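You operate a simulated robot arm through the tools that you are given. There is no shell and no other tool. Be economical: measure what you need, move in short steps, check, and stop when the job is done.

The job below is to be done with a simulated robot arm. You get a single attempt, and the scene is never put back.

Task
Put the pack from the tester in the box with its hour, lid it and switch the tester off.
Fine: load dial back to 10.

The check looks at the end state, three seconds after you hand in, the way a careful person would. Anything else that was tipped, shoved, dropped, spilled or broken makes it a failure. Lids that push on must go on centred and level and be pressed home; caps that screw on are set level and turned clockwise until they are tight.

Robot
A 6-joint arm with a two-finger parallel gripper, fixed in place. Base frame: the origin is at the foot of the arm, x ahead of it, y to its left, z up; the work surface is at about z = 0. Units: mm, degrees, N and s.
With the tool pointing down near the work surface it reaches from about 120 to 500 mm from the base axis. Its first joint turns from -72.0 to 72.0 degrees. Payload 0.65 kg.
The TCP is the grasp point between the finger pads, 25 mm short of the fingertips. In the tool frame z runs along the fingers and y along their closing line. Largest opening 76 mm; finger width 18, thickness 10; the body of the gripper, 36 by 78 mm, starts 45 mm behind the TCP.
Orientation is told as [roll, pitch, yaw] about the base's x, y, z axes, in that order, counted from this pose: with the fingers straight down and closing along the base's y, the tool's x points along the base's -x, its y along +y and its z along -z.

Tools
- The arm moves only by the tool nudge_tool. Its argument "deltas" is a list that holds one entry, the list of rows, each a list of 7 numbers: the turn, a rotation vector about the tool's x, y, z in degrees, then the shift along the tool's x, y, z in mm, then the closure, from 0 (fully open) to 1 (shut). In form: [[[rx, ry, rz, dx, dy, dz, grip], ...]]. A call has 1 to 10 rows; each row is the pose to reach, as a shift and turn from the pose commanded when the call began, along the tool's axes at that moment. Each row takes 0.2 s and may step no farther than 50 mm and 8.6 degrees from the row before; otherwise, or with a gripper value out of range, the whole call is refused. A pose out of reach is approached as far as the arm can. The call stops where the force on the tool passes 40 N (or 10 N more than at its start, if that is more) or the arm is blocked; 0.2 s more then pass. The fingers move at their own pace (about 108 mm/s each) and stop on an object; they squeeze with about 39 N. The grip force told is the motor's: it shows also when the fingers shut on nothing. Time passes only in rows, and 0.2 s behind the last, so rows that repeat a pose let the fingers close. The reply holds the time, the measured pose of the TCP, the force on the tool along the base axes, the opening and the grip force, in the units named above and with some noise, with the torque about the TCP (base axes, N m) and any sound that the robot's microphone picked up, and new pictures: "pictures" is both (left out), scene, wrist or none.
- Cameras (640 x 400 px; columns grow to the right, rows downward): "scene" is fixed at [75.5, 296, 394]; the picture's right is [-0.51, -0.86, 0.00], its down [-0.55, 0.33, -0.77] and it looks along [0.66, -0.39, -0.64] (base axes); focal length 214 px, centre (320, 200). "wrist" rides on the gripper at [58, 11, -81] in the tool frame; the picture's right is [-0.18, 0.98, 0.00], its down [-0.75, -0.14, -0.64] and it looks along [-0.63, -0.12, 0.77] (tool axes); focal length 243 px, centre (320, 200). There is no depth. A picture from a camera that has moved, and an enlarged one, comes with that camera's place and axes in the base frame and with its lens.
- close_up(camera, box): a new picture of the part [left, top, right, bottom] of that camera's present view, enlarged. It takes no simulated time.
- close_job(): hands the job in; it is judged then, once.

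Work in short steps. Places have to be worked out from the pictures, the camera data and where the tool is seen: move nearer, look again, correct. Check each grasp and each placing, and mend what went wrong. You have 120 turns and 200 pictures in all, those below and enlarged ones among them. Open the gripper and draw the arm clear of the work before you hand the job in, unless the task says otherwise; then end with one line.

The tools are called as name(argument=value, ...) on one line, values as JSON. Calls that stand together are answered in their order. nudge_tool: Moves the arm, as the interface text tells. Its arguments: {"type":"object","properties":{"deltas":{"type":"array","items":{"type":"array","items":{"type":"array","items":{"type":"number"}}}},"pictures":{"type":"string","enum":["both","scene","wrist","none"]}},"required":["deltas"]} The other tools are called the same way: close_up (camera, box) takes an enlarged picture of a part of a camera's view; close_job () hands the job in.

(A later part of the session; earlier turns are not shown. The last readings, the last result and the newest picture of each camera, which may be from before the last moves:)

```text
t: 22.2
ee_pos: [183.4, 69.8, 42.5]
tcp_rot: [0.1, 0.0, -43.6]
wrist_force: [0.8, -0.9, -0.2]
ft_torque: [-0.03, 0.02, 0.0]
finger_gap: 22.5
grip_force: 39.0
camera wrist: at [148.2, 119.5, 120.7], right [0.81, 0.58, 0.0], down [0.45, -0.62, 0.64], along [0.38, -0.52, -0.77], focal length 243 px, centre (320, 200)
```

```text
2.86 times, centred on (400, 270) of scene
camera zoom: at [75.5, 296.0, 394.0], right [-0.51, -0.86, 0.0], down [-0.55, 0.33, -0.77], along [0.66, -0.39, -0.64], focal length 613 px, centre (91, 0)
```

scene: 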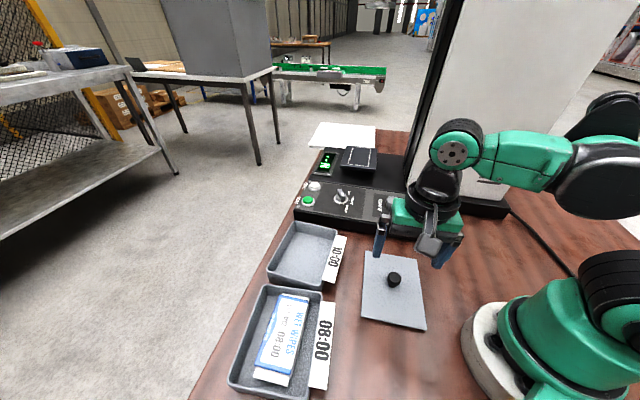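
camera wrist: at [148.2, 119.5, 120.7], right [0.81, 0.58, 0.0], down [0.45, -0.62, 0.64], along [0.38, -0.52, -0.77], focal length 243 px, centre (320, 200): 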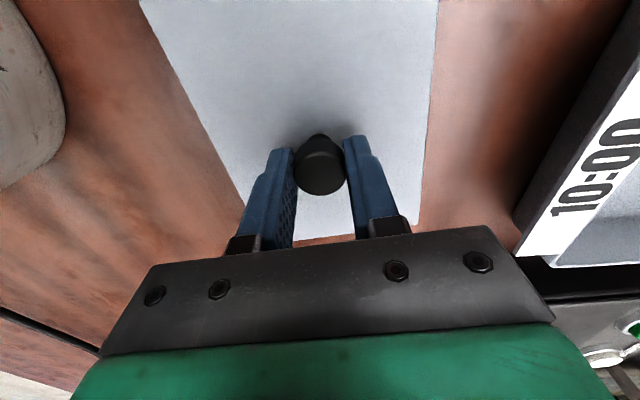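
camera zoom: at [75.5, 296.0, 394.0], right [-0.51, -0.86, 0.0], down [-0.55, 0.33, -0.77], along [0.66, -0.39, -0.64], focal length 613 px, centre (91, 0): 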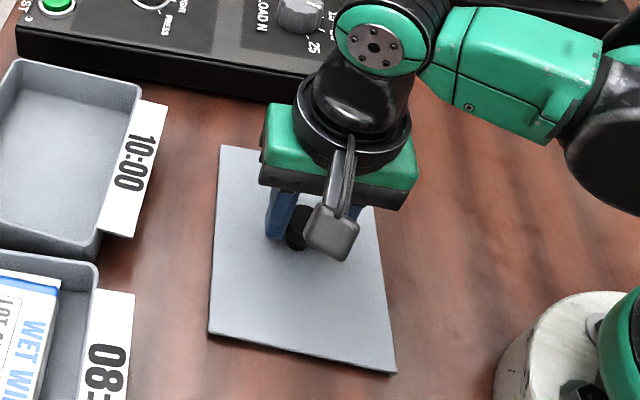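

The knob is gripped (22.5 mm). I'll lift and carry the lid to above the 08:00 box.

nudge_tool(deltas=[[[0, 0, 0, 0, 0, -25, 1], [0, 0, 0, 0, 0, -65, 1], [0, 0, 0, 0, 0, -108, 1], [0, 0, 0, 25, 33, -108, 1], [0, 0, 0, 50, 65, -108, 1], [0, 0, 0, 75, 97, -108, 1], [0, 0, -1, 100, 129, -108, 1], [0, 0, -2, 120, 155, -108, 1], [0, 0, -2.7, 133, 172, -108, 1], [0, 0, -2.7, 133, 172, -108, 1]]], pictures="both")

close_up(camera="scene", box=[190, 240, 350, 400])

```text
t: 24.4
ee_pos: [205.8, 286.0, 151.9]
tcp_rot: [0.2, -0.2, -41.0]
wrist_force: [0.1, 0.1, -0.3]
ft_torque: [-0.02, -0.03, -0.03]
finger_gap: 22.4
grip_force: 38.6
camera wrist: at [169.2, 333.4, 230.3], right [0.78, 0.62, 0.0], down [0.47, -0.6, 0.64], along [0.4, -0.5, -0.76], focal length 243 px, centre (320, 200)
```

scene: 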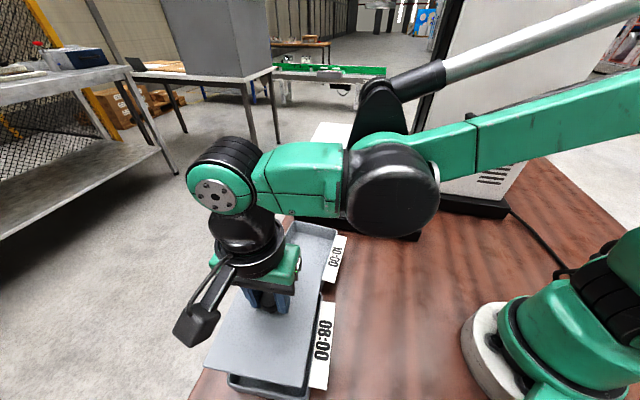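
wrist: 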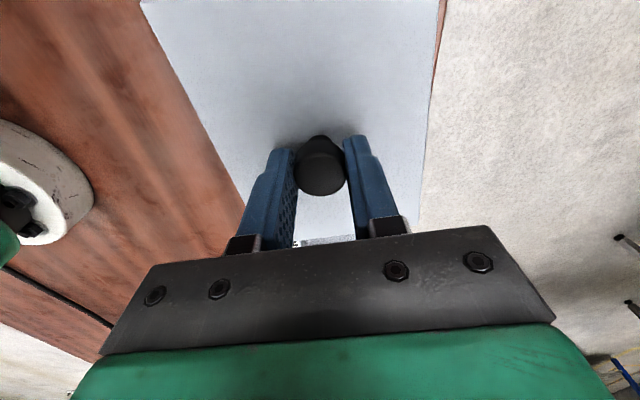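

```text
2.50 times, centred on (270, 320) of scene
camera zoom: at [75.5, 296.0, 394.0], right [-0.51, -0.86, 0.0], down [-0.55, 0.33, -0.77], along [0.66, -0.39, -0.64], focal length 536 px, centre (445, -100)
```

zoom: 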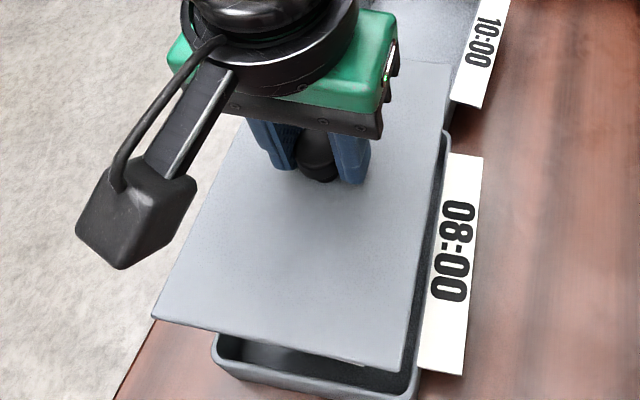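

The lid is held level over the box. I'll lower to about 14 mm above the rim and check alignment.

nudge_tool(deltas=[[[0, 0, 0, 0, 0, 20, 1], [0, 0, 0, 0, 0, 40, 1], [0, 0, 0, 0, 0, 56, 1], [0, 0, 0, 0, 0, 56, 1]]], pictures="wrist")

close_up(camera="scene", box=[190, 240, 350, 400])

close_up(camera="wrist", box=[120, 0, 470, 250])

```text
t: 25.4
ee_pos: [206.7, 285.5, 95.4]
tcp_rot: [0.2, -0.1, -41.0]
wrist_force: [-0.1, 0.3, -0.1]
ft_torque: [-0.03, 0.02, 0.01]
finger_gap: 22.7
grip_force: 38.8
camera wrist: at [168.4, 333.6, 173.0], right [0.78, 0.62, 0.0], down [0.47, -0.6, 0.64], along [0.4, -0.5, -0.76], focal length 243 px, centre (320, 200)
```

wrist: 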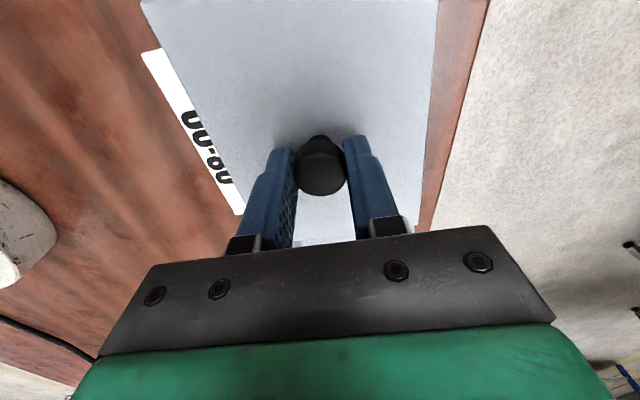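

```text
2.50 times, centred on (270, 320) of scene
camera zoom: at [75.5, 296.0, 394.0], right [-0.51, -0.86, 0.0], down [-0.55, 0.33, -0.77], along [0.66, -0.39, -0.64], focal length 536 px, centre (445, -100)
```

zoom: 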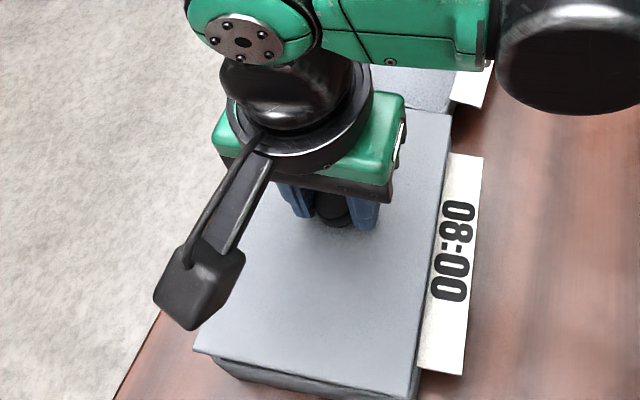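

```text
1.60 times, centred on (295, 125) of wrist
camera zoom: at [168.4, 333.6, 173.0], right [0.78, 0.62, 0.0], down [0.47, -0.6, 0.64], along [0.4, -0.5, -0.76], focal length 388 px, centre (360, 320)
```

zoom: 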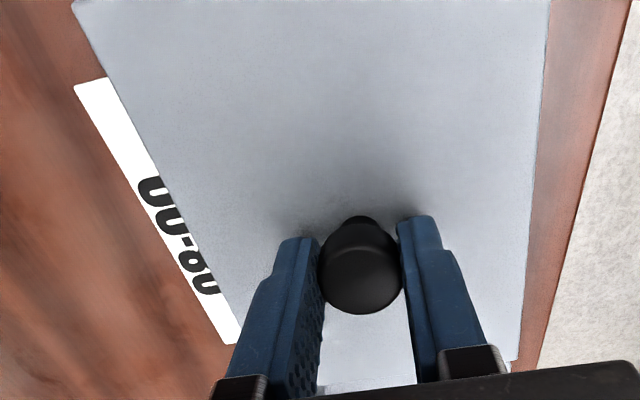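

By the scene view the lid centre matches the box centre within a mm; yaw needs ≈ +1°. I'll rotate and lower 9 mm, then recheck.

nudge_tool(deltas=[[[0, 0, -1, 0, 0, 4, 1], [0, 0, -1, 0, 0, 9, 1], [0, 0, -1, 0, 0, 9, 1]]], pictures="none")

close_up(camera="scene", box=[220, 280, 340, 400])

close_up(camera="wrist", box=[120, 0, 470, 250])

```text
t: 26.2
ee_pos: [205.6, 287.0, 86.6]
tcp_rot: [0.2, 0.0, -39.9]
wrist_force: [0.6, 0.4, -0.8]
ft_torque: [0.01, -0.02, -0.03]
finger_gap: 22.3
grip_force: 39.1
```

```text
3.33 times, centred on (280, 340) of scene
camera zoom: at [75.5, 296.0, 394.0], right [-0.51, -0.86, 0.0], down [-0.55, 0.33, -0.77], along [0.66, -0.39, -0.64], focal length 715 px, centre (453, -267)
```

zoom: 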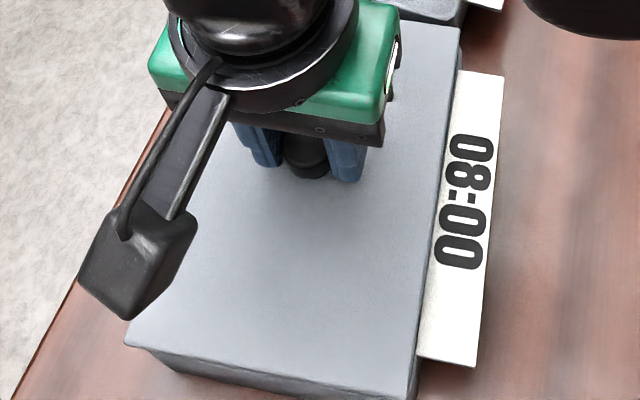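

```text
1.60 times, centred on (295, 125) of wrist
camera zoom: at [167.7, 333.4, 164.1], right [0.77, 0.64, 0.0], down [0.48, -0.59, 0.64], along [0.41, -0.5, -0.76], focal length 388 px, centre (360, 320)
```

zoom: 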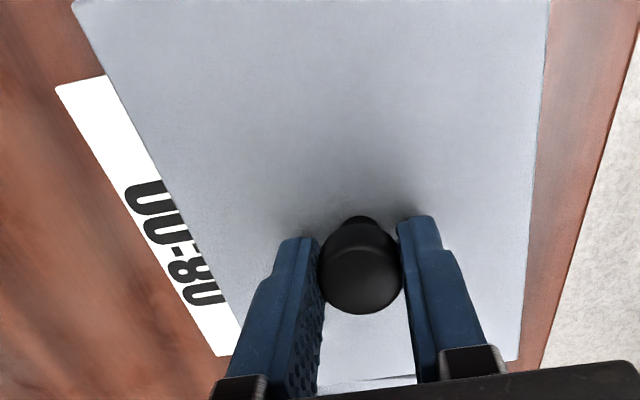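

Alignment looks within about 1–2 mm. I'll shift 1 mm along −x and lower gently to feel for the rim.

nudge_tool(deltas=[[[0, 0, 0, -1, 0, 1.5, 1], [0, 0, 0, -1, 0, 3, 1], [0, 0, 0, -1, 0, 4.5, 1], [0, 0, 0, -1, 0, 6, 1]]], pictures="none")

close_up(camera="scene", box=[220, 280, 340, 400])

```text
t: 27.2
ee_pos: [205.5, 286.8, 78.7]
tcp_rot: [0.3, -0.2, -39.9]
wrist_force: [0.8, -0.2, -0.5]
ft_torque: [-0.01, 0.01, 0.0]
finger_gap: 22.6
grip_force: 38.7
```

```text
3.33 times, centred on (280, 340) of scene
camera zoom: at [75.5, 296.0, 394.0], right [-0.51, -0.86, 0.0], down [-0.55, 0.33, -0.77], along [0.66, -0.39, -0.64], focal length 715 px, centre (453, -267)
```

zoom: 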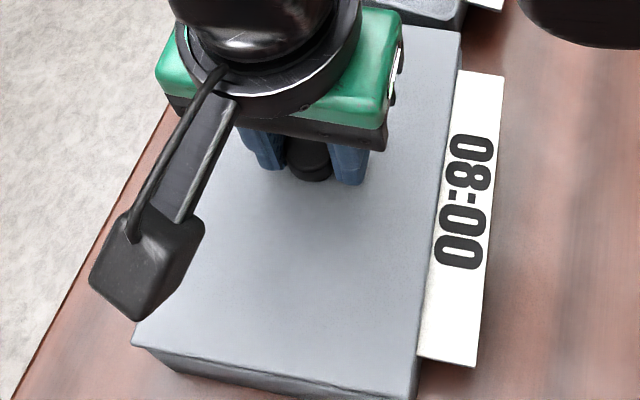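

nudge_tool(deltas=[[[0, 0, 0, 0, 0, 1.5, 1], [0, 0, 0, 0, 0, 3, 1], [0, 0, 0, 0, 0, 4.5, 1], [0, 0, 0, 0, 0, 6, 1]]], pictures="none")

close_up(camera="scene", box=[220, 300, 320, 400])

```text
t: 28.1
ee_pos: [205.8, 285.6, 74.8]
tcp_rot: [0.2, -0.1, -39.9]
wrist_force: [-1.0, -2.2, 17.4]
ft_torque: [-0.22, 0.25, 0.01]
finger_gap: 22.3
grip_force: 38.8
stopped in row 4: the force on the tool passed its limit at 52 N (the readings are from after the stop); the commanded pose is now the measured one
```

```text
4.00 times, centred on (270, 350) of scene
camera zoom: at [75.5, 295.9, 394.0], right [-0.51, -0.86, 0.0], down [-0.55, 0.33, -0.77], along [0.66, -0.39, -0.64], focal length 858 px, centre (520, -400)
```

zoom: 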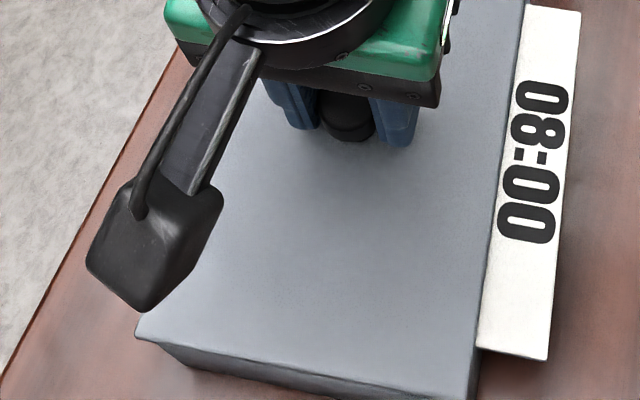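

Contact at TCP z≈75. I'll press further to see whether it moves home, listening for a click.

nudge_tool(deltas=[[[0, 0, 0, 0, 0, 1, 1], [0, 0, 0, 0, 0, 2, 1], [0, 0, 0, 0, 0, 3, 1], [0, 0, 0, 0, 0, 4, 1]]], pictures="both")

close_up(camera="scene", box=[220, 300, 320, 400])

```text
t: 28.5
ee_pos: [205.6, 286.9, 75.1]
tcp_rot: [0.1, -0.1, -40.0]
wrist_force: [-1.0, -0.7, 14.9]
ft_torque: [-0.19, 0.25, 0.01]
finger_gap: 22.2
grip_force: 38.7
stopped in row 1: the force on the tool passed its limit at 47 N (the readings are from after the stop); the commanded pose is now the measured one
camera wrist: at [168.0, 333.0, 154.6], right [0.77, 0.64, 0.0], down [0.48, -0.59, 0.64], along [0.41, -0.5, -0.76], focal length 243 px, centre (320, 200)
```

scene: 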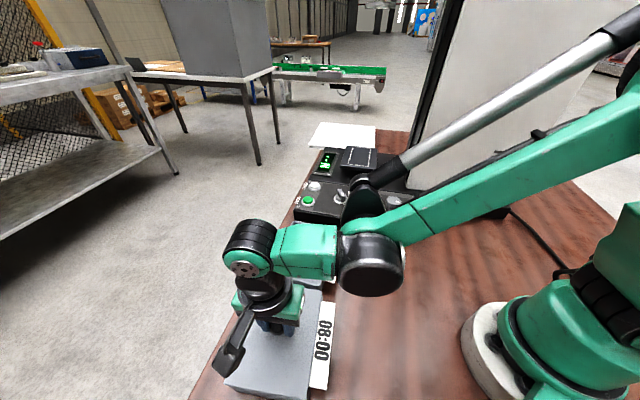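
wrist: 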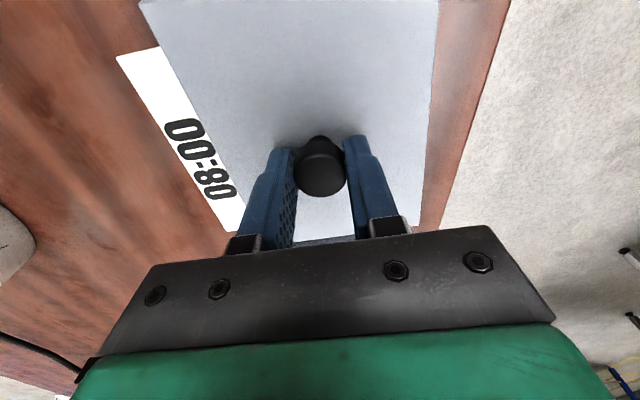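

```text
4.00 times, centred on (270, 350) of scene
camera zoom: at [75.5, 295.9, 394.0], right [-0.51, -0.86, 0.0], down [-0.55, 0.33, -0.77], along [0.66, -0.39, -0.64], focal length 858 px, centre (520, -400)
```

zoom: 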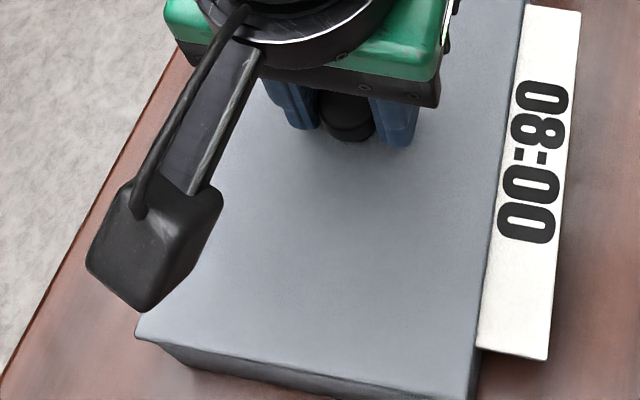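

The torque shows contact offset about 20 mm toward the tag side, so it isn't seated evenly. I'll look closely at the edges.

close_up(camera="wrist", box=[120, 0, 250, 130])

close_up(camera="scene", box=[220, 360, 300, 400])

close_up(camera="wrist", box=[280, 180, 450, 250])

```text
3.08 times, centred on (185, 65) of wrist
camera zoom: at [168.0, 333.0, 154.6], right [0.77, 0.64, 0.0], down [0.48, -0.59, 0.64], along [0.41, -0.5, -0.76], focal length 746 px, centre (735, 615)
```

zoom: 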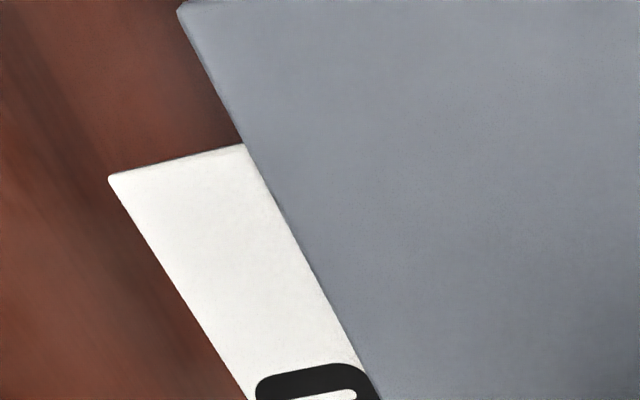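

```text
8.00 times, centred on (260, 380) of scene
camera zoom: at [75.5, 295.9, 394.0], right [-0.51, -0.86, 0.0], down [-0.55, 0.33, -0.77], along [0.66, -0.39, -0.64], focal length 1716 px, centre (800, -1240)
```

zoom: 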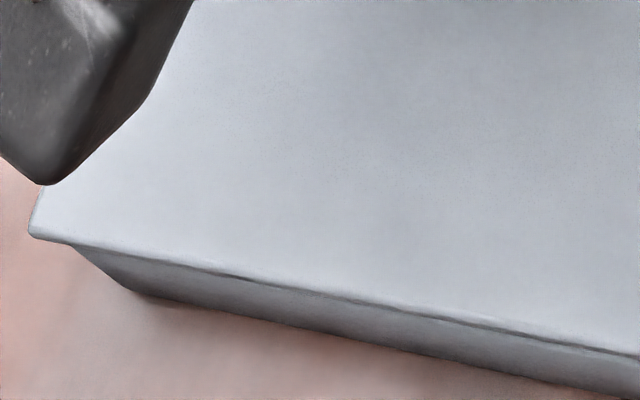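

```text
3.76 times, centred on (365, 215) of wrist
camera zoom: at [168.0, 333.0, 154.6], right [0.77, 0.64, 0.0], down [0.48, -0.59, 0.64], along [0.41, -0.5, -0.76], focal length 913 px, centre (151, 144)
```

zoom: 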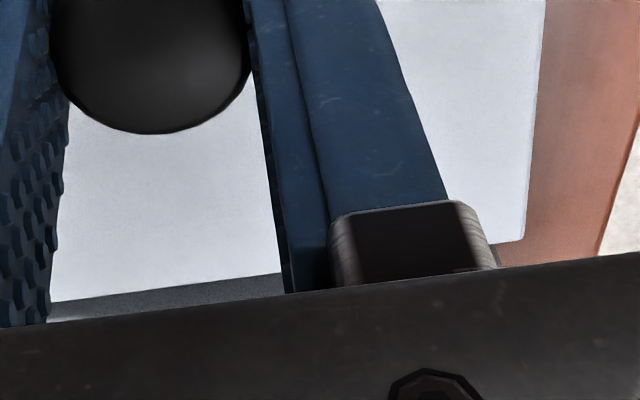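

I'll probe: raise 4 mm, shift 1.5 mm away from the tag, and press again to compare contact height and torque.

nudge_tool(deltas=[[[0, 0, 0, 0, 0, -4, 1], [0, 0, 0, 0, 1.5, -4, 1], [0, 0, 0, 0, 1.5, -2, 1], [0, 0, 0, 0, 1.5, -0.5, 1], [0, 0, 0, 0, 1.5, 0.5, 1], [0, 0, 0, 0, 1.5, 1.5, 1], [0, 0, 0, 0, 1.5, 2.5, 1], [0, 0, 0, 0, 1.5, 3.5, 1]]], pictures="none")

```text
t: 29.9
ee_pos: [206.5, 287.5, 75.7]
tcp_rot: [0.1, -0.1, -39.9]
wrist_force: [-0.3, -0.2, 16.4]
ft_torque: [-0.22, 0.21, 0.0]
finger_gap: 22.0
grip_force: 39.3
stopped in row 6: the force on the tool passed its limit at 49 N (the readings are from after the stop); the commanded pose is now the measured one
```

Same contact height, so it isn't an edge hang-up; the lid bottom is ~6 mm below the rim already. I'll release, rise and inspect the seating.

nudge_tool(deltas=[[[0, 0, 0, 0, 0, -1, 0.5], [0, 0, 0, 0, 0, -1, 0.3], [0, 0, 0, 0, 0, -30, 0.2], [0, 0, 0, 0, 0, -70, 0.2], [0, 0, 0, 40, 0, -100, 0.2], [0, 0, 0, 80, 0, -120, 0.2]]], pictures="both")

close_up(camera="scene", box=[210, 260, 350, 400])

close_up(camera="wrist", box=[180, 80, 440, 240])

```text
t: 31.3
ee_pos: [145.7, 339.2, 194.0]
tcp_rot: [0.1, 0.0, -39.9]
wrist_force: [0.3, -0.4, 0.2]
ft_torque: [0.03, 0.04, 0.0]
finger_gap: 60.7
grip_force: 0.0
camera wrist: at [107.0, 385.7, 273.1], right [0.77, 0.64, 0.0], down [0.49, -0.59, 0.64], along [0.41, -0.5, -0.76], focal length 243 px, centre (320, 200)
```

scene: 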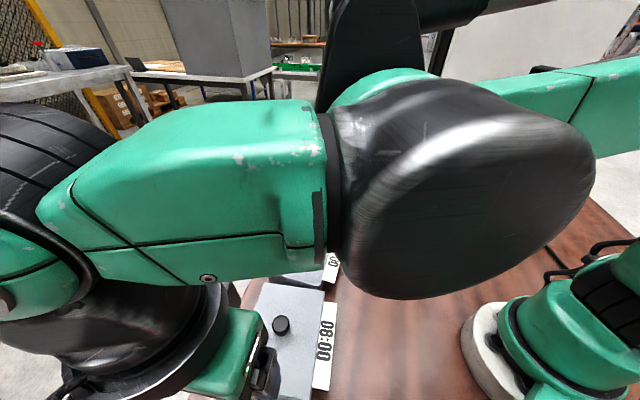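
wrist: 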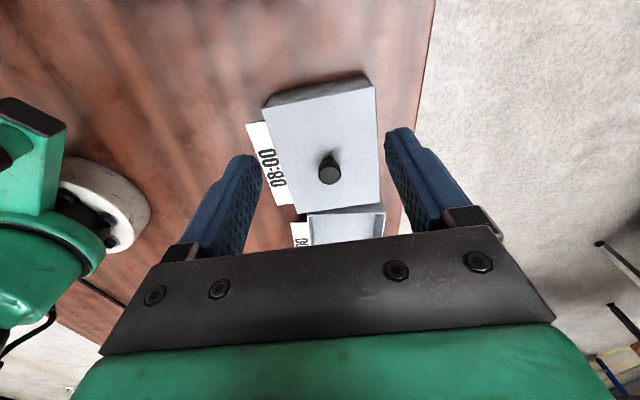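

```text
2.86 times, centred on (280, 330) of scene
camera zoom: at [75.6, 296.0, 394.0], right [-0.51, -0.86, 0.0], down [-0.55, 0.33, -0.77], along [0.66, -0.39, -0.64], focal length 613 px, centre (434, -171)
```

zoom: 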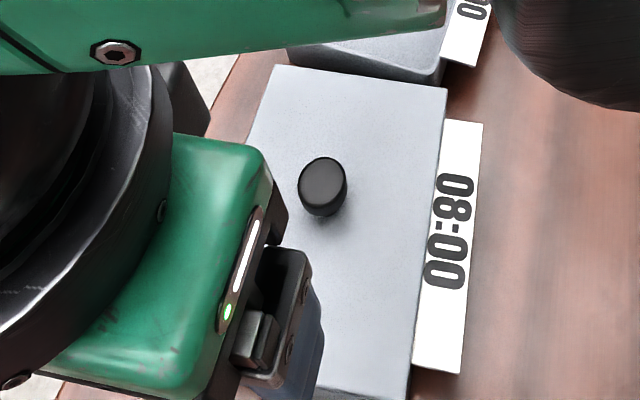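

```text
2.46 times, centred on (310, 160) of wrist
camera zoom: at [107.0, 385.7, 273.1], right [0.77, 0.64, 0.0], down [0.49, -0.59, 0.64], along [0.41, -0.5, -0.76], focal length 597 px, centre (345, 298)
```

zoom: 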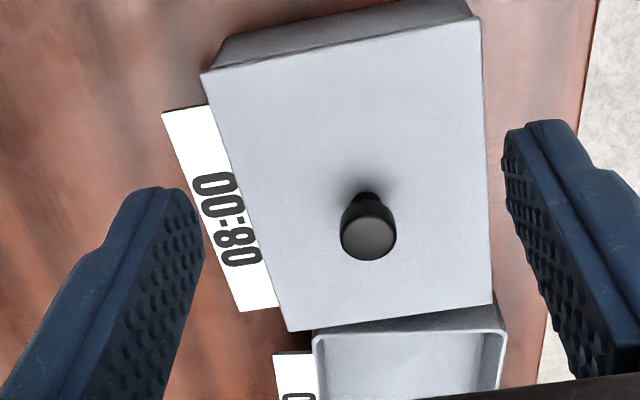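

close_up(camera="wrist", box=[250, 65, 390, 135])

close_up(camera="wrist", box=[280, 150, 400, 240])

```text
4.57 times, centred on (320, 100) of wrist
camera zoom: at [107.0, 385.7, 273.1], right [0.77, 0.64, 0.0], down [0.49, -0.59, 0.64], along [0.41, -0.5, -0.76], focal length 1109 px, centre (320, 657)
```

zoom: 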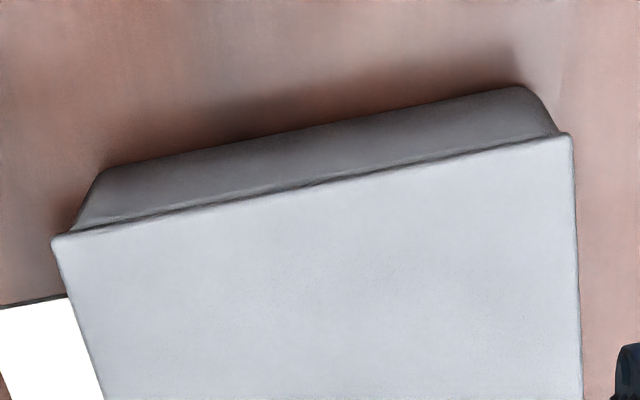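

```text
4.44 times, centred on (340, 195) of wrist
camera zoom: at [107.0, 385.7, 273.1], right [0.77, 0.64, 0.0], down [0.49, -0.59, 0.64], along [0.41, -0.5, -0.76], focal length 1078 px, centre (231, 222)
```

zoom: 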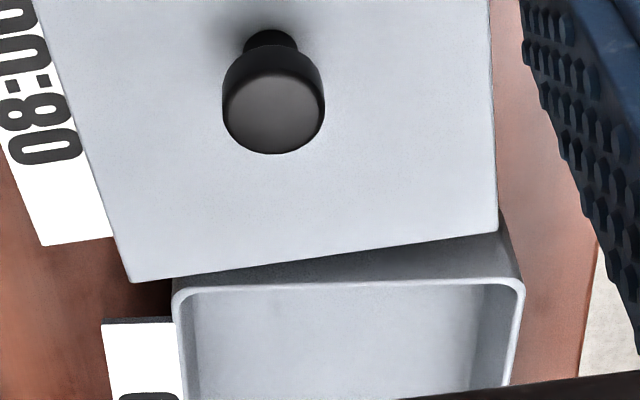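

The lid sits level and evenly overhanging, with equal wall height along the near edge. I'll go to the switch (≈(408,33)), turning to yaw −16 to match the lever, and check the lid from the scene camera when clear.

nudge_tool(deltas=[[[0, 0, 0, -40, -7, 0, 0.2], [0, 0, 0, -80, -14, 0, 0], [0, 0, -4, -120, -20, 0, 0], [0, 0, -8, -160, -27, 0, 0], [0, 0, -12, -200, -34, 0, 0], [0, 0, -16, -240, -40, 0, 0], [0, 0, -20, -280, -47, 10, 0], [0, 0, -24, -320, -54, 20, 0], [0, 0, -24, -360, -60, 40, 0], [0, 0, -24, -397, -66, 60, 0]]], pictures="both")

close_up(camera="scene", box=[215, 270, 345, 400])

close_up(camera="wrist", box=[220, 60, 420, 240])

```text
t: 33.5
ee_pos: [407.8, 31.6, 135.3]
tcp_rot: [0.1, -0.1, -15.9]
wrist_force: [0.4, -0.3, -0.4]
ft_torque: [0.0, 0.01, 0.0]
finger_gap: 76.1
grip_force: 0.1
camera wrist: at [354.3, 59.8, 214.8], right [0.45, 0.9, 0.0], down [0.68, -0.34, 0.65], along [0.58, -0.29, -0.76], focal length 243 px, centre (320, 200)
```

scene: 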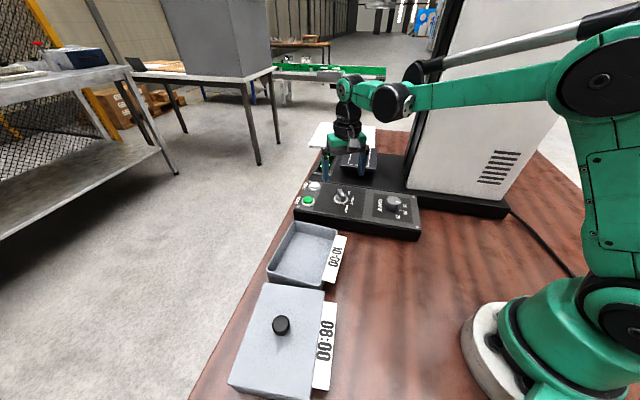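
wrist: 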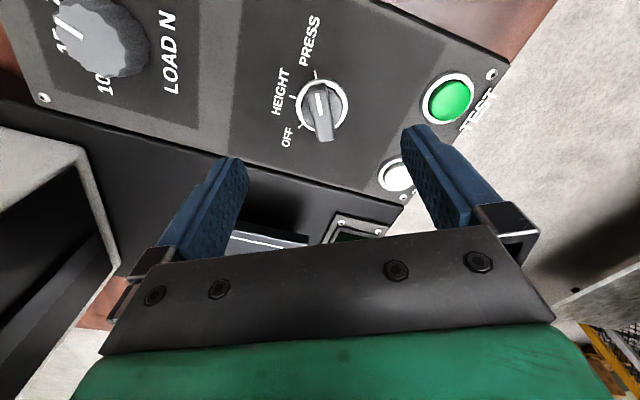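

```text
3.08 times, centred on (280, 335) of scene
camera zoom: at [75.5, 296.0, 394.0], right [-0.51, -0.86, 0.0], down [-0.55, 0.33, -0.77], along [0.66, -0.39, -0.64], focal length 660 px, centre (443, -215)
```

zoom: 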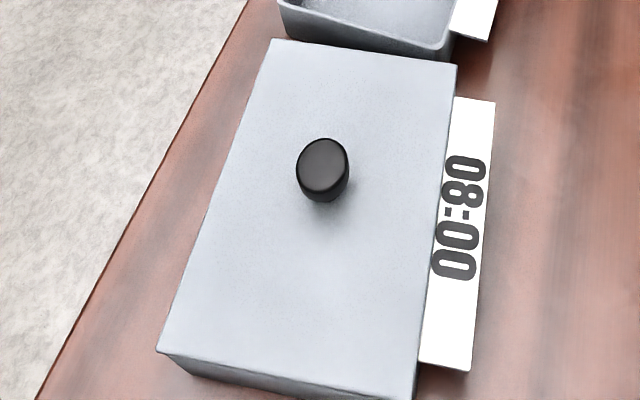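

```text
2.22 times, centred on (320, 150) of wrist
camera zoom: at [354.3, 59.8, 214.8], right [0.45, 0.9, 0.0], down [0.68, -0.34, 0.65], along [0.58, -0.29, -0.76], focal length 539 px, centre (320, 311)
```

zoom: 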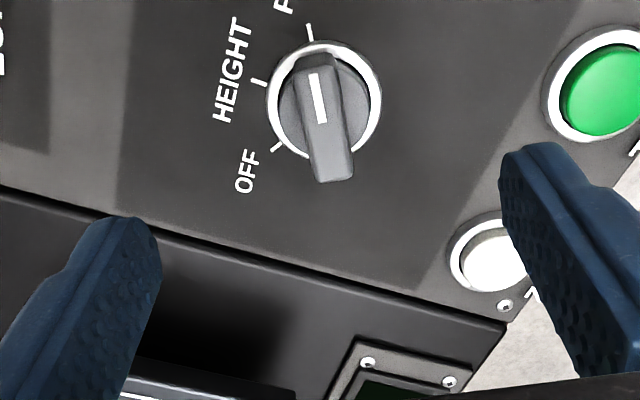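

The lever clearly points to PRESS; OFF is ≈120° counter-clockwise from above. The lever is 2–3 mm from the TCP axis. I'll narrow the gap (to avoid the buttons) and descend partway.

nudge_tool(deltas=[[[0, 0, 0, 2.5, 2, 10, 0.55], [0, 0, 0, 2.5, 2, 30, 0.55], [0, 0, 0, 2.5, 2, 45, 0.55], [0, 0, 0, 2.5, 2, 50, 0.55]]], pictures="both")

close_up(camera="wrist", box=[220, 60, 420, 240])

close_up(camera="scene", box=[290, 140, 400, 240])

```text
t: 34.5
ee_pos: [405.7, 35.4, 86.5]
tcp_rot: [0.0, -0.2, -15.9]
wrist_force: [-0.7, 0.1, -0.5]
ft_torque: [0.04, -0.02, 0.0]
finger_gap: 34.2
grip_force: 0.1
camera wrist: at [352.7, 63.4, 165.3], right [0.45, 0.89, 0.0], down [0.68, -0.34, 0.65], along [0.58, -0.29, -0.76], focal length 243 px, centre (320, 200)
```

scene: 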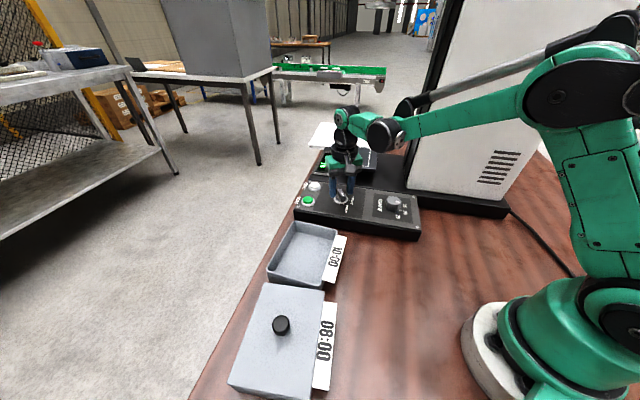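
wrist: 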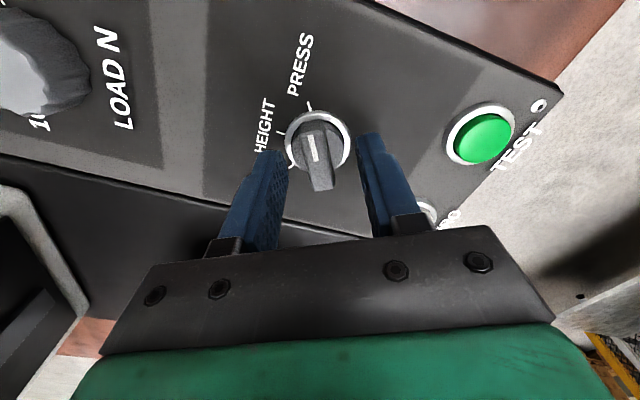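

```text
2.22 times, centred on (320, 150) of wrist
camera zoom: at [352.7, 63.4, 165.3], right [0.45, 0.89, 0.0], down [0.68, -0.34, 0.65], along [0.58, -0.29, -0.76], focal length 539 px, centre (320, 311)
```

zoom: 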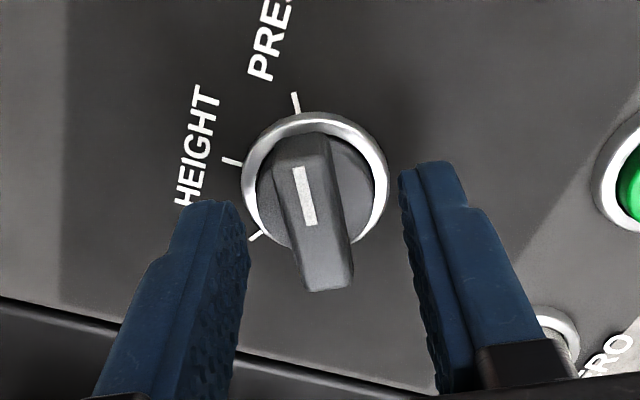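

```text
4.00 times, centred on (345, 190) of scene
camera zoom: at [75.5, 296.0, 394.0], right [-0.51, -0.86, 0.0], down [-0.55, 0.33, -0.77], along [0.66, -0.39, -0.64], focal length 858 px, centre (220, 240)
```

zoom: 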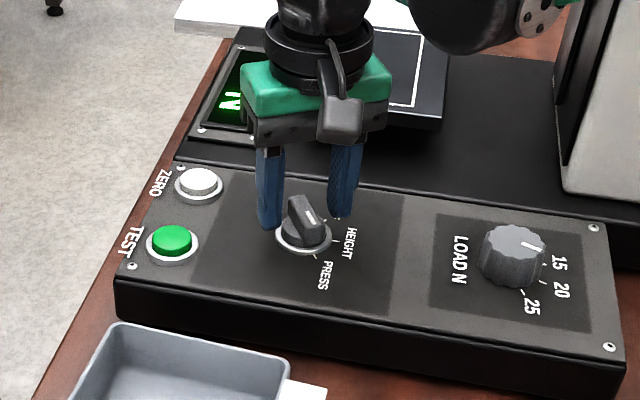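

The lever is centred (axis offset <2 mm), panel at z≈42. I'll descend 14 mm and close on the lever.

nudge_tool(deltas=[[[0, 0, 0, -0.5, -0.8, 6, 0.55], [0, 0, 0, -0.5, -0.8, 11, 0.55], [0, 0, 0, -0.5, -0.8, 14, 0.55], [0, 0, 0, -0.5, -0.8, 14, 0.8], [0, 0, 0, -0.5, -0.8, 14, 1], [0, 0, 0, -0.5, -0.8, 14, 1]]], pictures="wrist")

```text
t: 35.9
ee_pos: [406.0, 34.6, 72.8]
tcp_rot: [-0.1, 0.0, -15.9]
wrist_force: [-4.6, -7.4, 12.6]
ft_torque: [-0.04, 0.13, -0.02]
finger_gap: 27.2
grip_force: 41.4
camera wrist: at [352.8, 61.8, 151.3], right [0.45, 0.89, 0.0], down [0.68, -0.34, 0.65], along [0.58, -0.29, -0.76], focal length 243 px, centre (320, 200)
```

wrist: 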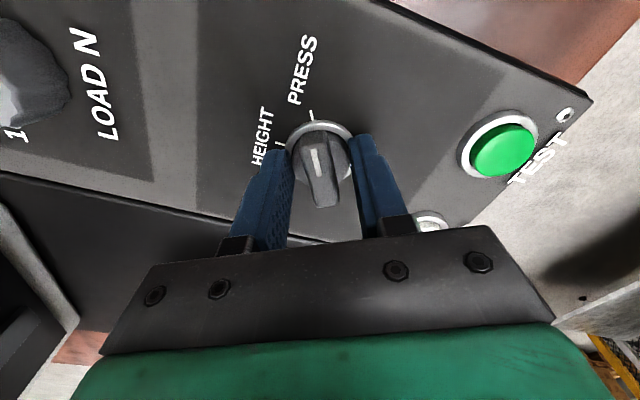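

At gap 27 the fingers caught the round skirt rather than the lever. I'll open, rise 6 mm, and close on the lever blade.

nudge_tool(deltas=[[[0, 0, 0, 0, 0, 0, 0.55], [0, 0, 0, 0, 0, -3, 0.55], [0, 0, 0, 0, 0, -7, 0.55], [0, 0, 0, 0, 0, -7, 0.8], [0, 0, 0, 0, 0, -7, 1], [0, 0, 0, 0, 0, -7, 1], [0, 0, 0, 0, 0, -7, 1]]], pictures="wrist")

```text
t: 37.5
ee_pos: [406.1, 34.0, 78.8]
tcp_rot: [-0.1, -0.1, -16.0]
wrist_force: [-7.0, -18.7, -28.0]
ft_torque: [-0.3, 0.16, -0.02]
finger_gap: 27.5
grip_force: 42.2
camera wrist: at [353.1, 61.9, 158.0], right [0.45, 0.89, 0.0], down [0.68, -0.34, 0.64], along [0.58, -0.29, -0.76], focal length 243 px, centre (320, 200)
```

wrist: 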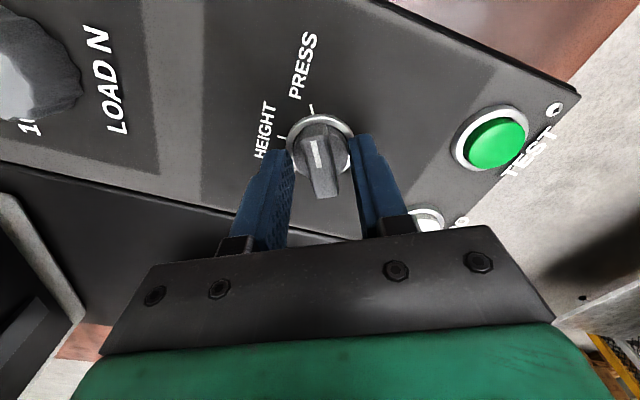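

A 28 N downward pull shows the fingers still hold the skirt. I'll open properly in place first, then see.

nudge_tool(deltas=[[[0, 0, 0, 0, 0, 0, 0.45], [0, 0, 0, 0, 0, 0, 0.45], [0, 0, 0, 0, 0, 0, 0.45]]], pictures="wrist")

close_up(camera="wrist", box=[240, 90, 400, 220])

close_up(camera="scene", box=[310, 160, 380, 220])

```text
t: 38.3
ee_pos: [406.2, 34.1, 79.4]
tcp_rot: [0.0, -0.1, -15.8]
wrist_force: [0.0, 0.4, 0.1]
ft_torque: [-0.02, -0.03, 0.01]
finger_gap: 42.0
grip_force: 0.0
camera wrist: at [353.1, 62.5, 158.4], right [0.45, 0.89, 0.0], down [0.68, -0.34, 0.65], along [0.58, -0.29, -0.76], focal length 243 px, centre (320, 200)
```

wrist: 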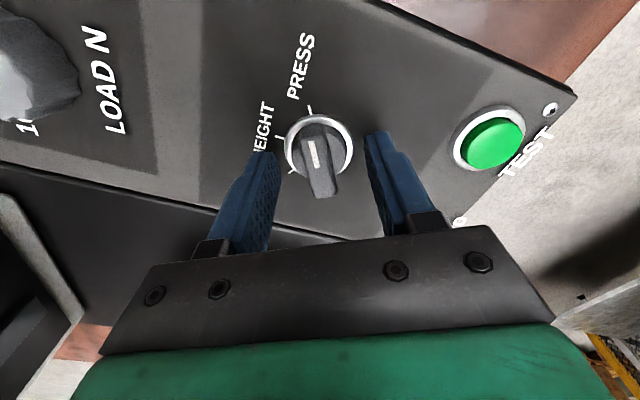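

```text
3.08 times, centred on (320, 155) of wrist
camera zoom: at [353.1, 62.5, 158.4], right [0.45, 0.89, 0.0], down [0.68, -0.34, 0.65], along [0.58, -0.29, -0.76], focal length 746 px, centre (320, 338)
```

zoom: 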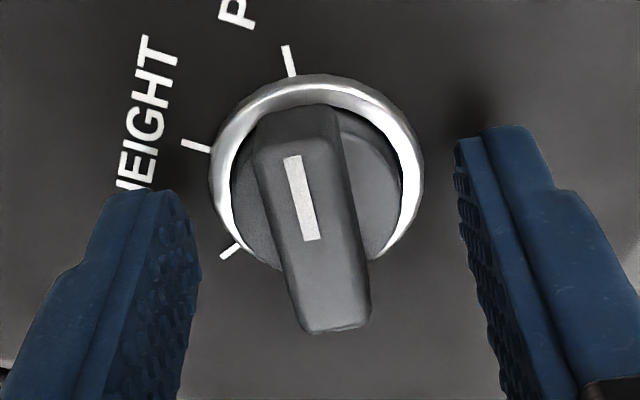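

```text
6.67 times, centred on (345, 190) of scene
camera zoom: at [75.5, 296.0, 394.0], right [-0.51, -0.86, 0.0], down [-0.55, 0.33, -0.77], along [0.66, -0.39, -0.64], focal length 1430 px, centre (153, 267)
```

zoom: 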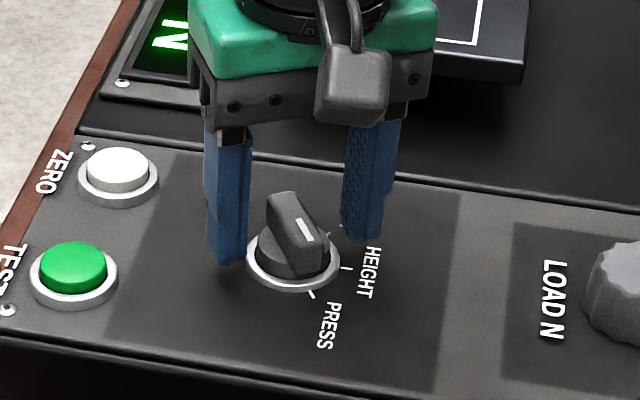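

Released cleanly; lever still at PRESS. I'll rise 2 mm and close on the blade.

nudge_tool(deltas=[[[0, 0, 0, 0, -0.5, -2, 0.45], [0, 0, 0, 0, -0.5, -2, 0.8], [0, 0, 0, 0, -0.5, -2, 1], [0, 0, 0, 0, -0.5, -2, 1], [0, 0, 0, 0, -0.5, -2, 1]]], pictures="wrist")

```text
t: 39.5
ee_pos: [406.4, 34.0, 80.6]
tcp_rot: [0.0, -0.1, -15.9]
wrist_force: [-8.0, -12.7, 3.6]
ft_torque: [-0.03, 0.09, 0.54]
finger_gap: 12.0
grip_force: 32.4
camera wrist: at [352.8, 62.0, 160.2], right [0.45, 0.89, 0.0], down [0.68, -0.34, 0.64], along [0.58, -0.29, -0.76], focal length 243 px, centre (320, 200)
```

wrist: 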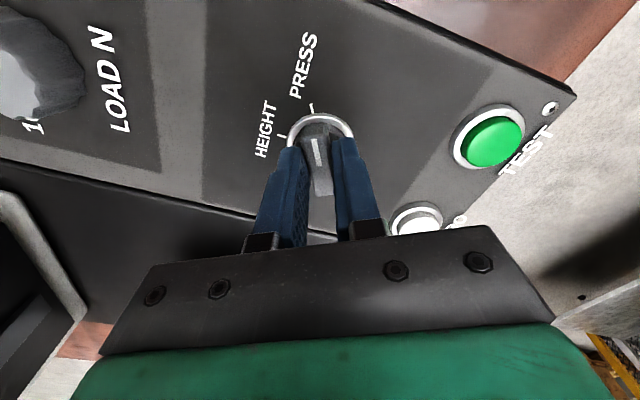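

The blade is gripped at 12 mm. I'll turn counter-clockwise (tool −z) by 60° toward HEIGHT first.

nudge_tool(deltas=[[[0, 0, -6, 0, -0.5, 0, 1], [0, 0, -12, 0, -0.5, 0, 1], [0, 0, -18, 0, -0.5, 0, 1], [0, 0, -24, 0, -0.5, 0, 1], [0, 0, -30, 0, -0.5, 0, 1], [0, 0, -36, 0, -0.5, 0, 1], [0, 0, -42, 0, -0.5, 0, 1], [0, 0, -48, 0, -0.5, 0, 1], [0, 0, -54, 0, -0.5, 0, 1], [0, 0, -60, 0, -0.5, 0, 1]]], pictures="wrist")

close_up(camera="scene", box=[310, 160, 380, 220])

```text
t: 41.7
ee_pos: [407.3, 32.0, 81.0]
tcp_rot: [-0.5, 0.1, 44.0]
wrist_force: [10.7, -32.2, 17.7]
ft_torque: [-0.65, 0.04, -0.05]
finger_gap: 12.2
grip_force: 32.9
camera wrist: at [356.6, 1.1, 160.0], right [-0.55, 0.83, -0.01], down [0.64, 0.43, 0.64], along [0.54, 0.35, -0.77], focal length 243 px, centre (320, 200)
```

wrist: 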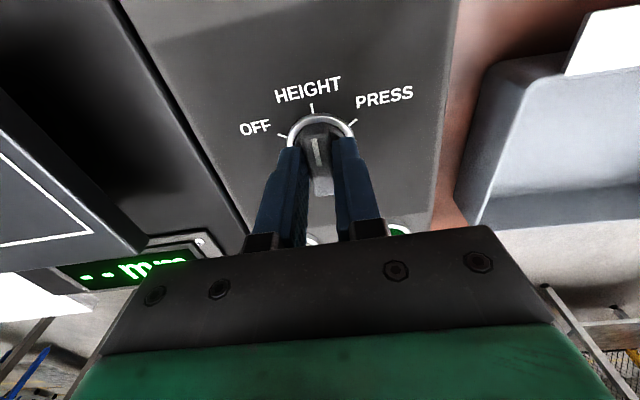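

```text
6.67 times, centred on (345, 190) of scene
camera zoom: at [75.5, 296.0, 394.0], right [-0.51, -0.86, 0.0], down [-0.55, 0.33, -0.77], along [0.66, -0.39, -0.64], focal length 1430 px, centre (153, 267)
```

zoom: 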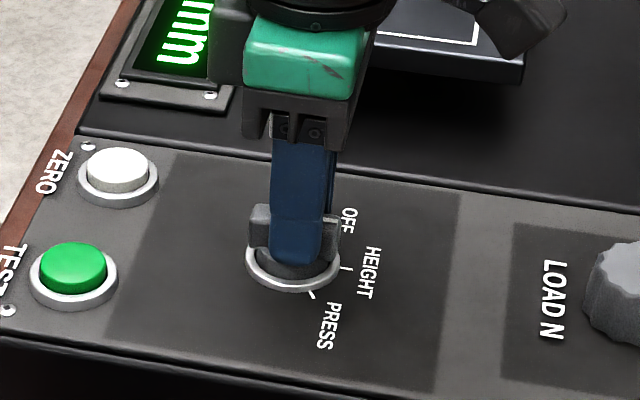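

Display now shows mm (HEIGHT). A 34 N side load has built up, so I'll relieve it by shifting 1.2 mm before going on.

nudge_tool(deltas=[[[0, 0, 0, 0, -0.6, 0, 1], [0, 0, 0, 0, -1.2, 0, 1], [0, 0, 0, 0, -1.2, 0, 1]]], pictures="none")

```text
t: 42.5
ee_pos: [406.9, 31.8, 81.2]
tcp_rot: [-0.3, 0.0, 44.1]
wrist_force: [-0.5, -24.4, 26.0]
ft_torque: [-0.53, 0.16, -0.05]
finger_gap: 12.1
grip_force: 32.9
```

I'll open to release the load, rise 1 mm, recentre slightly and re-close.

nudge_tool(deltas=[[[0, 0, 0, 0, 0, 0, 0.6], [0, 0, 0, 0, 0, 0, 0.6], [0, 0, 0, 0, 0, -1, 0.6]]], pictures="wrist")

close_up(camera="wrist", box=[240, 70, 400, 220])

```text
t: 43.3
ee_pos: [406.2, 33.9, 82.1]
tcp_rot: [-0.1, -0.2, 44.1]
wrist_force: [-0.2, -0.2, -0.6]
ft_torque: [0.0, 0.03, -0.01]
finger_gap: 30.4
grip_force: 0.0
camera wrist: at [357.3, 1.8, 160.7], right [-0.55, 0.83, 0.0], down [0.64, 0.42, 0.64], along [0.54, 0.35, -0.76], focal length 243 px, centre (320, 200)
```

wrist: 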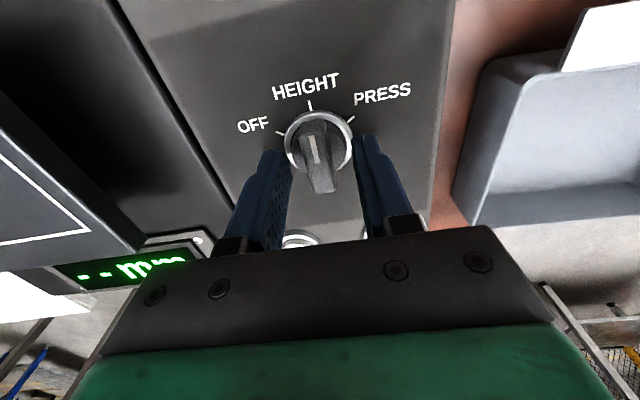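

```text
2.67 times, centred on (320, 145) of wrist
camera zoom: at [357.3, 1.8, 160.7], right [-0.55, 0.83, 0.0], down [0.64, 0.42, 0.64], along [0.54, 0.35, -0.76], focal length 647 px, centre (320, 347)
```

zoom: 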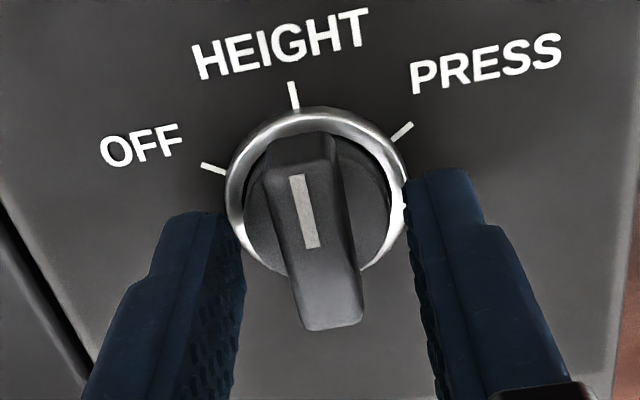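

I'll recentre (+0.8 x, −0.8 y), close, and turn 60° more to OFF.

nudge_tool(deltas=[[[0, 0, 0, 0.8, -0.8, 0, 0.6], [0, 0, 0, 0.8, -0.8, 0, 1], [0, 0, 0, 0.8, -0.8, 0, 1], [0, 0, 0, 0.8, -0.8, 0, 1]]], pictures="none")

```text
t: 44.3
ee_pos: [405.5, 31.8, 81.5]
tcp_rot: [0.0, -0.1, 44.1]
wrist_force: [0.6, -1.4, 0.8]
ft_torque: [0.13, -0.1, 0.02]
finger_gap: 12.2
grip_force: 32.7
```

The load is now near zero. Turning 60° to OFF.

nudge_tool(deltas=[[[0, 0, -7, 0, 0, 0, 1], [0, 0, -14, 0, 0, 0, 1], [0, 0, -21, 0, 0, 0, 1], [0, 0, -28, 0, 0, 0, 1], [0, 0, -35, 0, 0, 0, 1], [0, 0, -42, 0, 0, 0, 1], [0, 0, -49, 0, 0, 0, 1], [0, 0, -56, 0, 0, 0, 1], [0, 0, -60, 0, 0, 0, 1]]], pictures="both")

close_up(camera="wrist", box=[220, 70, 420, 240])

```text
t: 46.2
ee_pos: [408.4, 31.7, 82.7]
tcp_rot: [-0.4, 0.3, 101.9]
wrist_force: [1.0, -1.5, -2.6]
ft_torque: [0.33, 0.21, 0.03]
finger_gap: 12.3
grip_force: 32.7
stopped in row 9: the force on the tool passed its limit at 40 N (the readings are from after the stop); the commanded pose is now the measured one
camera wrist: at [409.0, -26.3, 161.1], right [-1.0, -0.02, -0.01], down [-0.02, 0.77, 0.64], along [-0.01, 0.64, -0.77], focal length 243 px, centre (320, 200)
```

scene: 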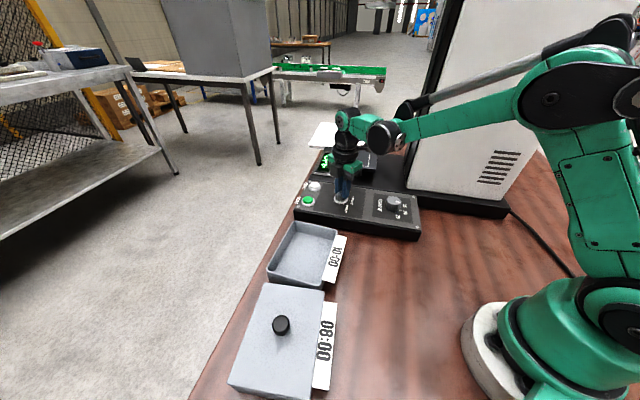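
wrist: 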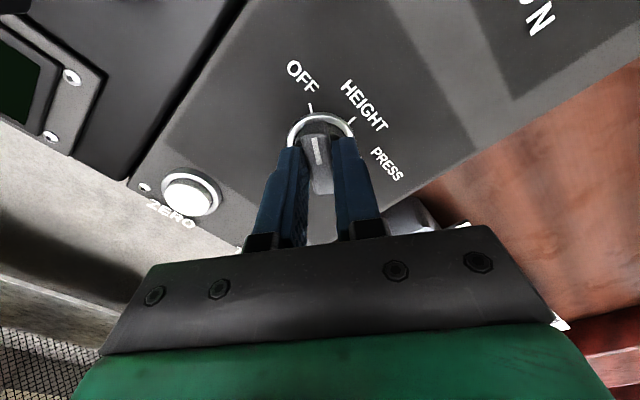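

```text
2.35 times, centred on (320, 155) of wrist
camera zoom: at [409.0, -26.3, 161.1], right [-1.0, -0.02, -0.01], down [-0.02, 0.77, 0.64], along [-0.01, 0.64, -0.77], focal length 571 px, centre (320, 306)
```

zoom: 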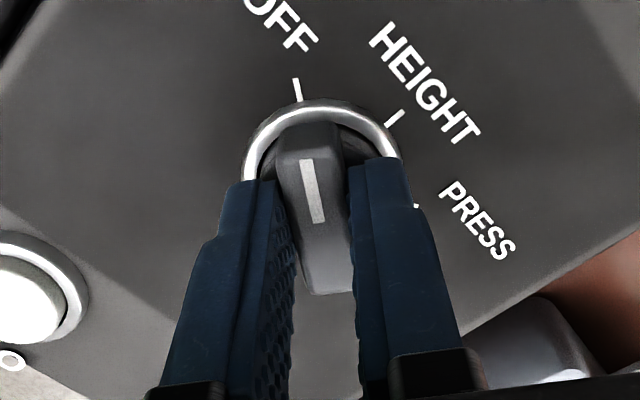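

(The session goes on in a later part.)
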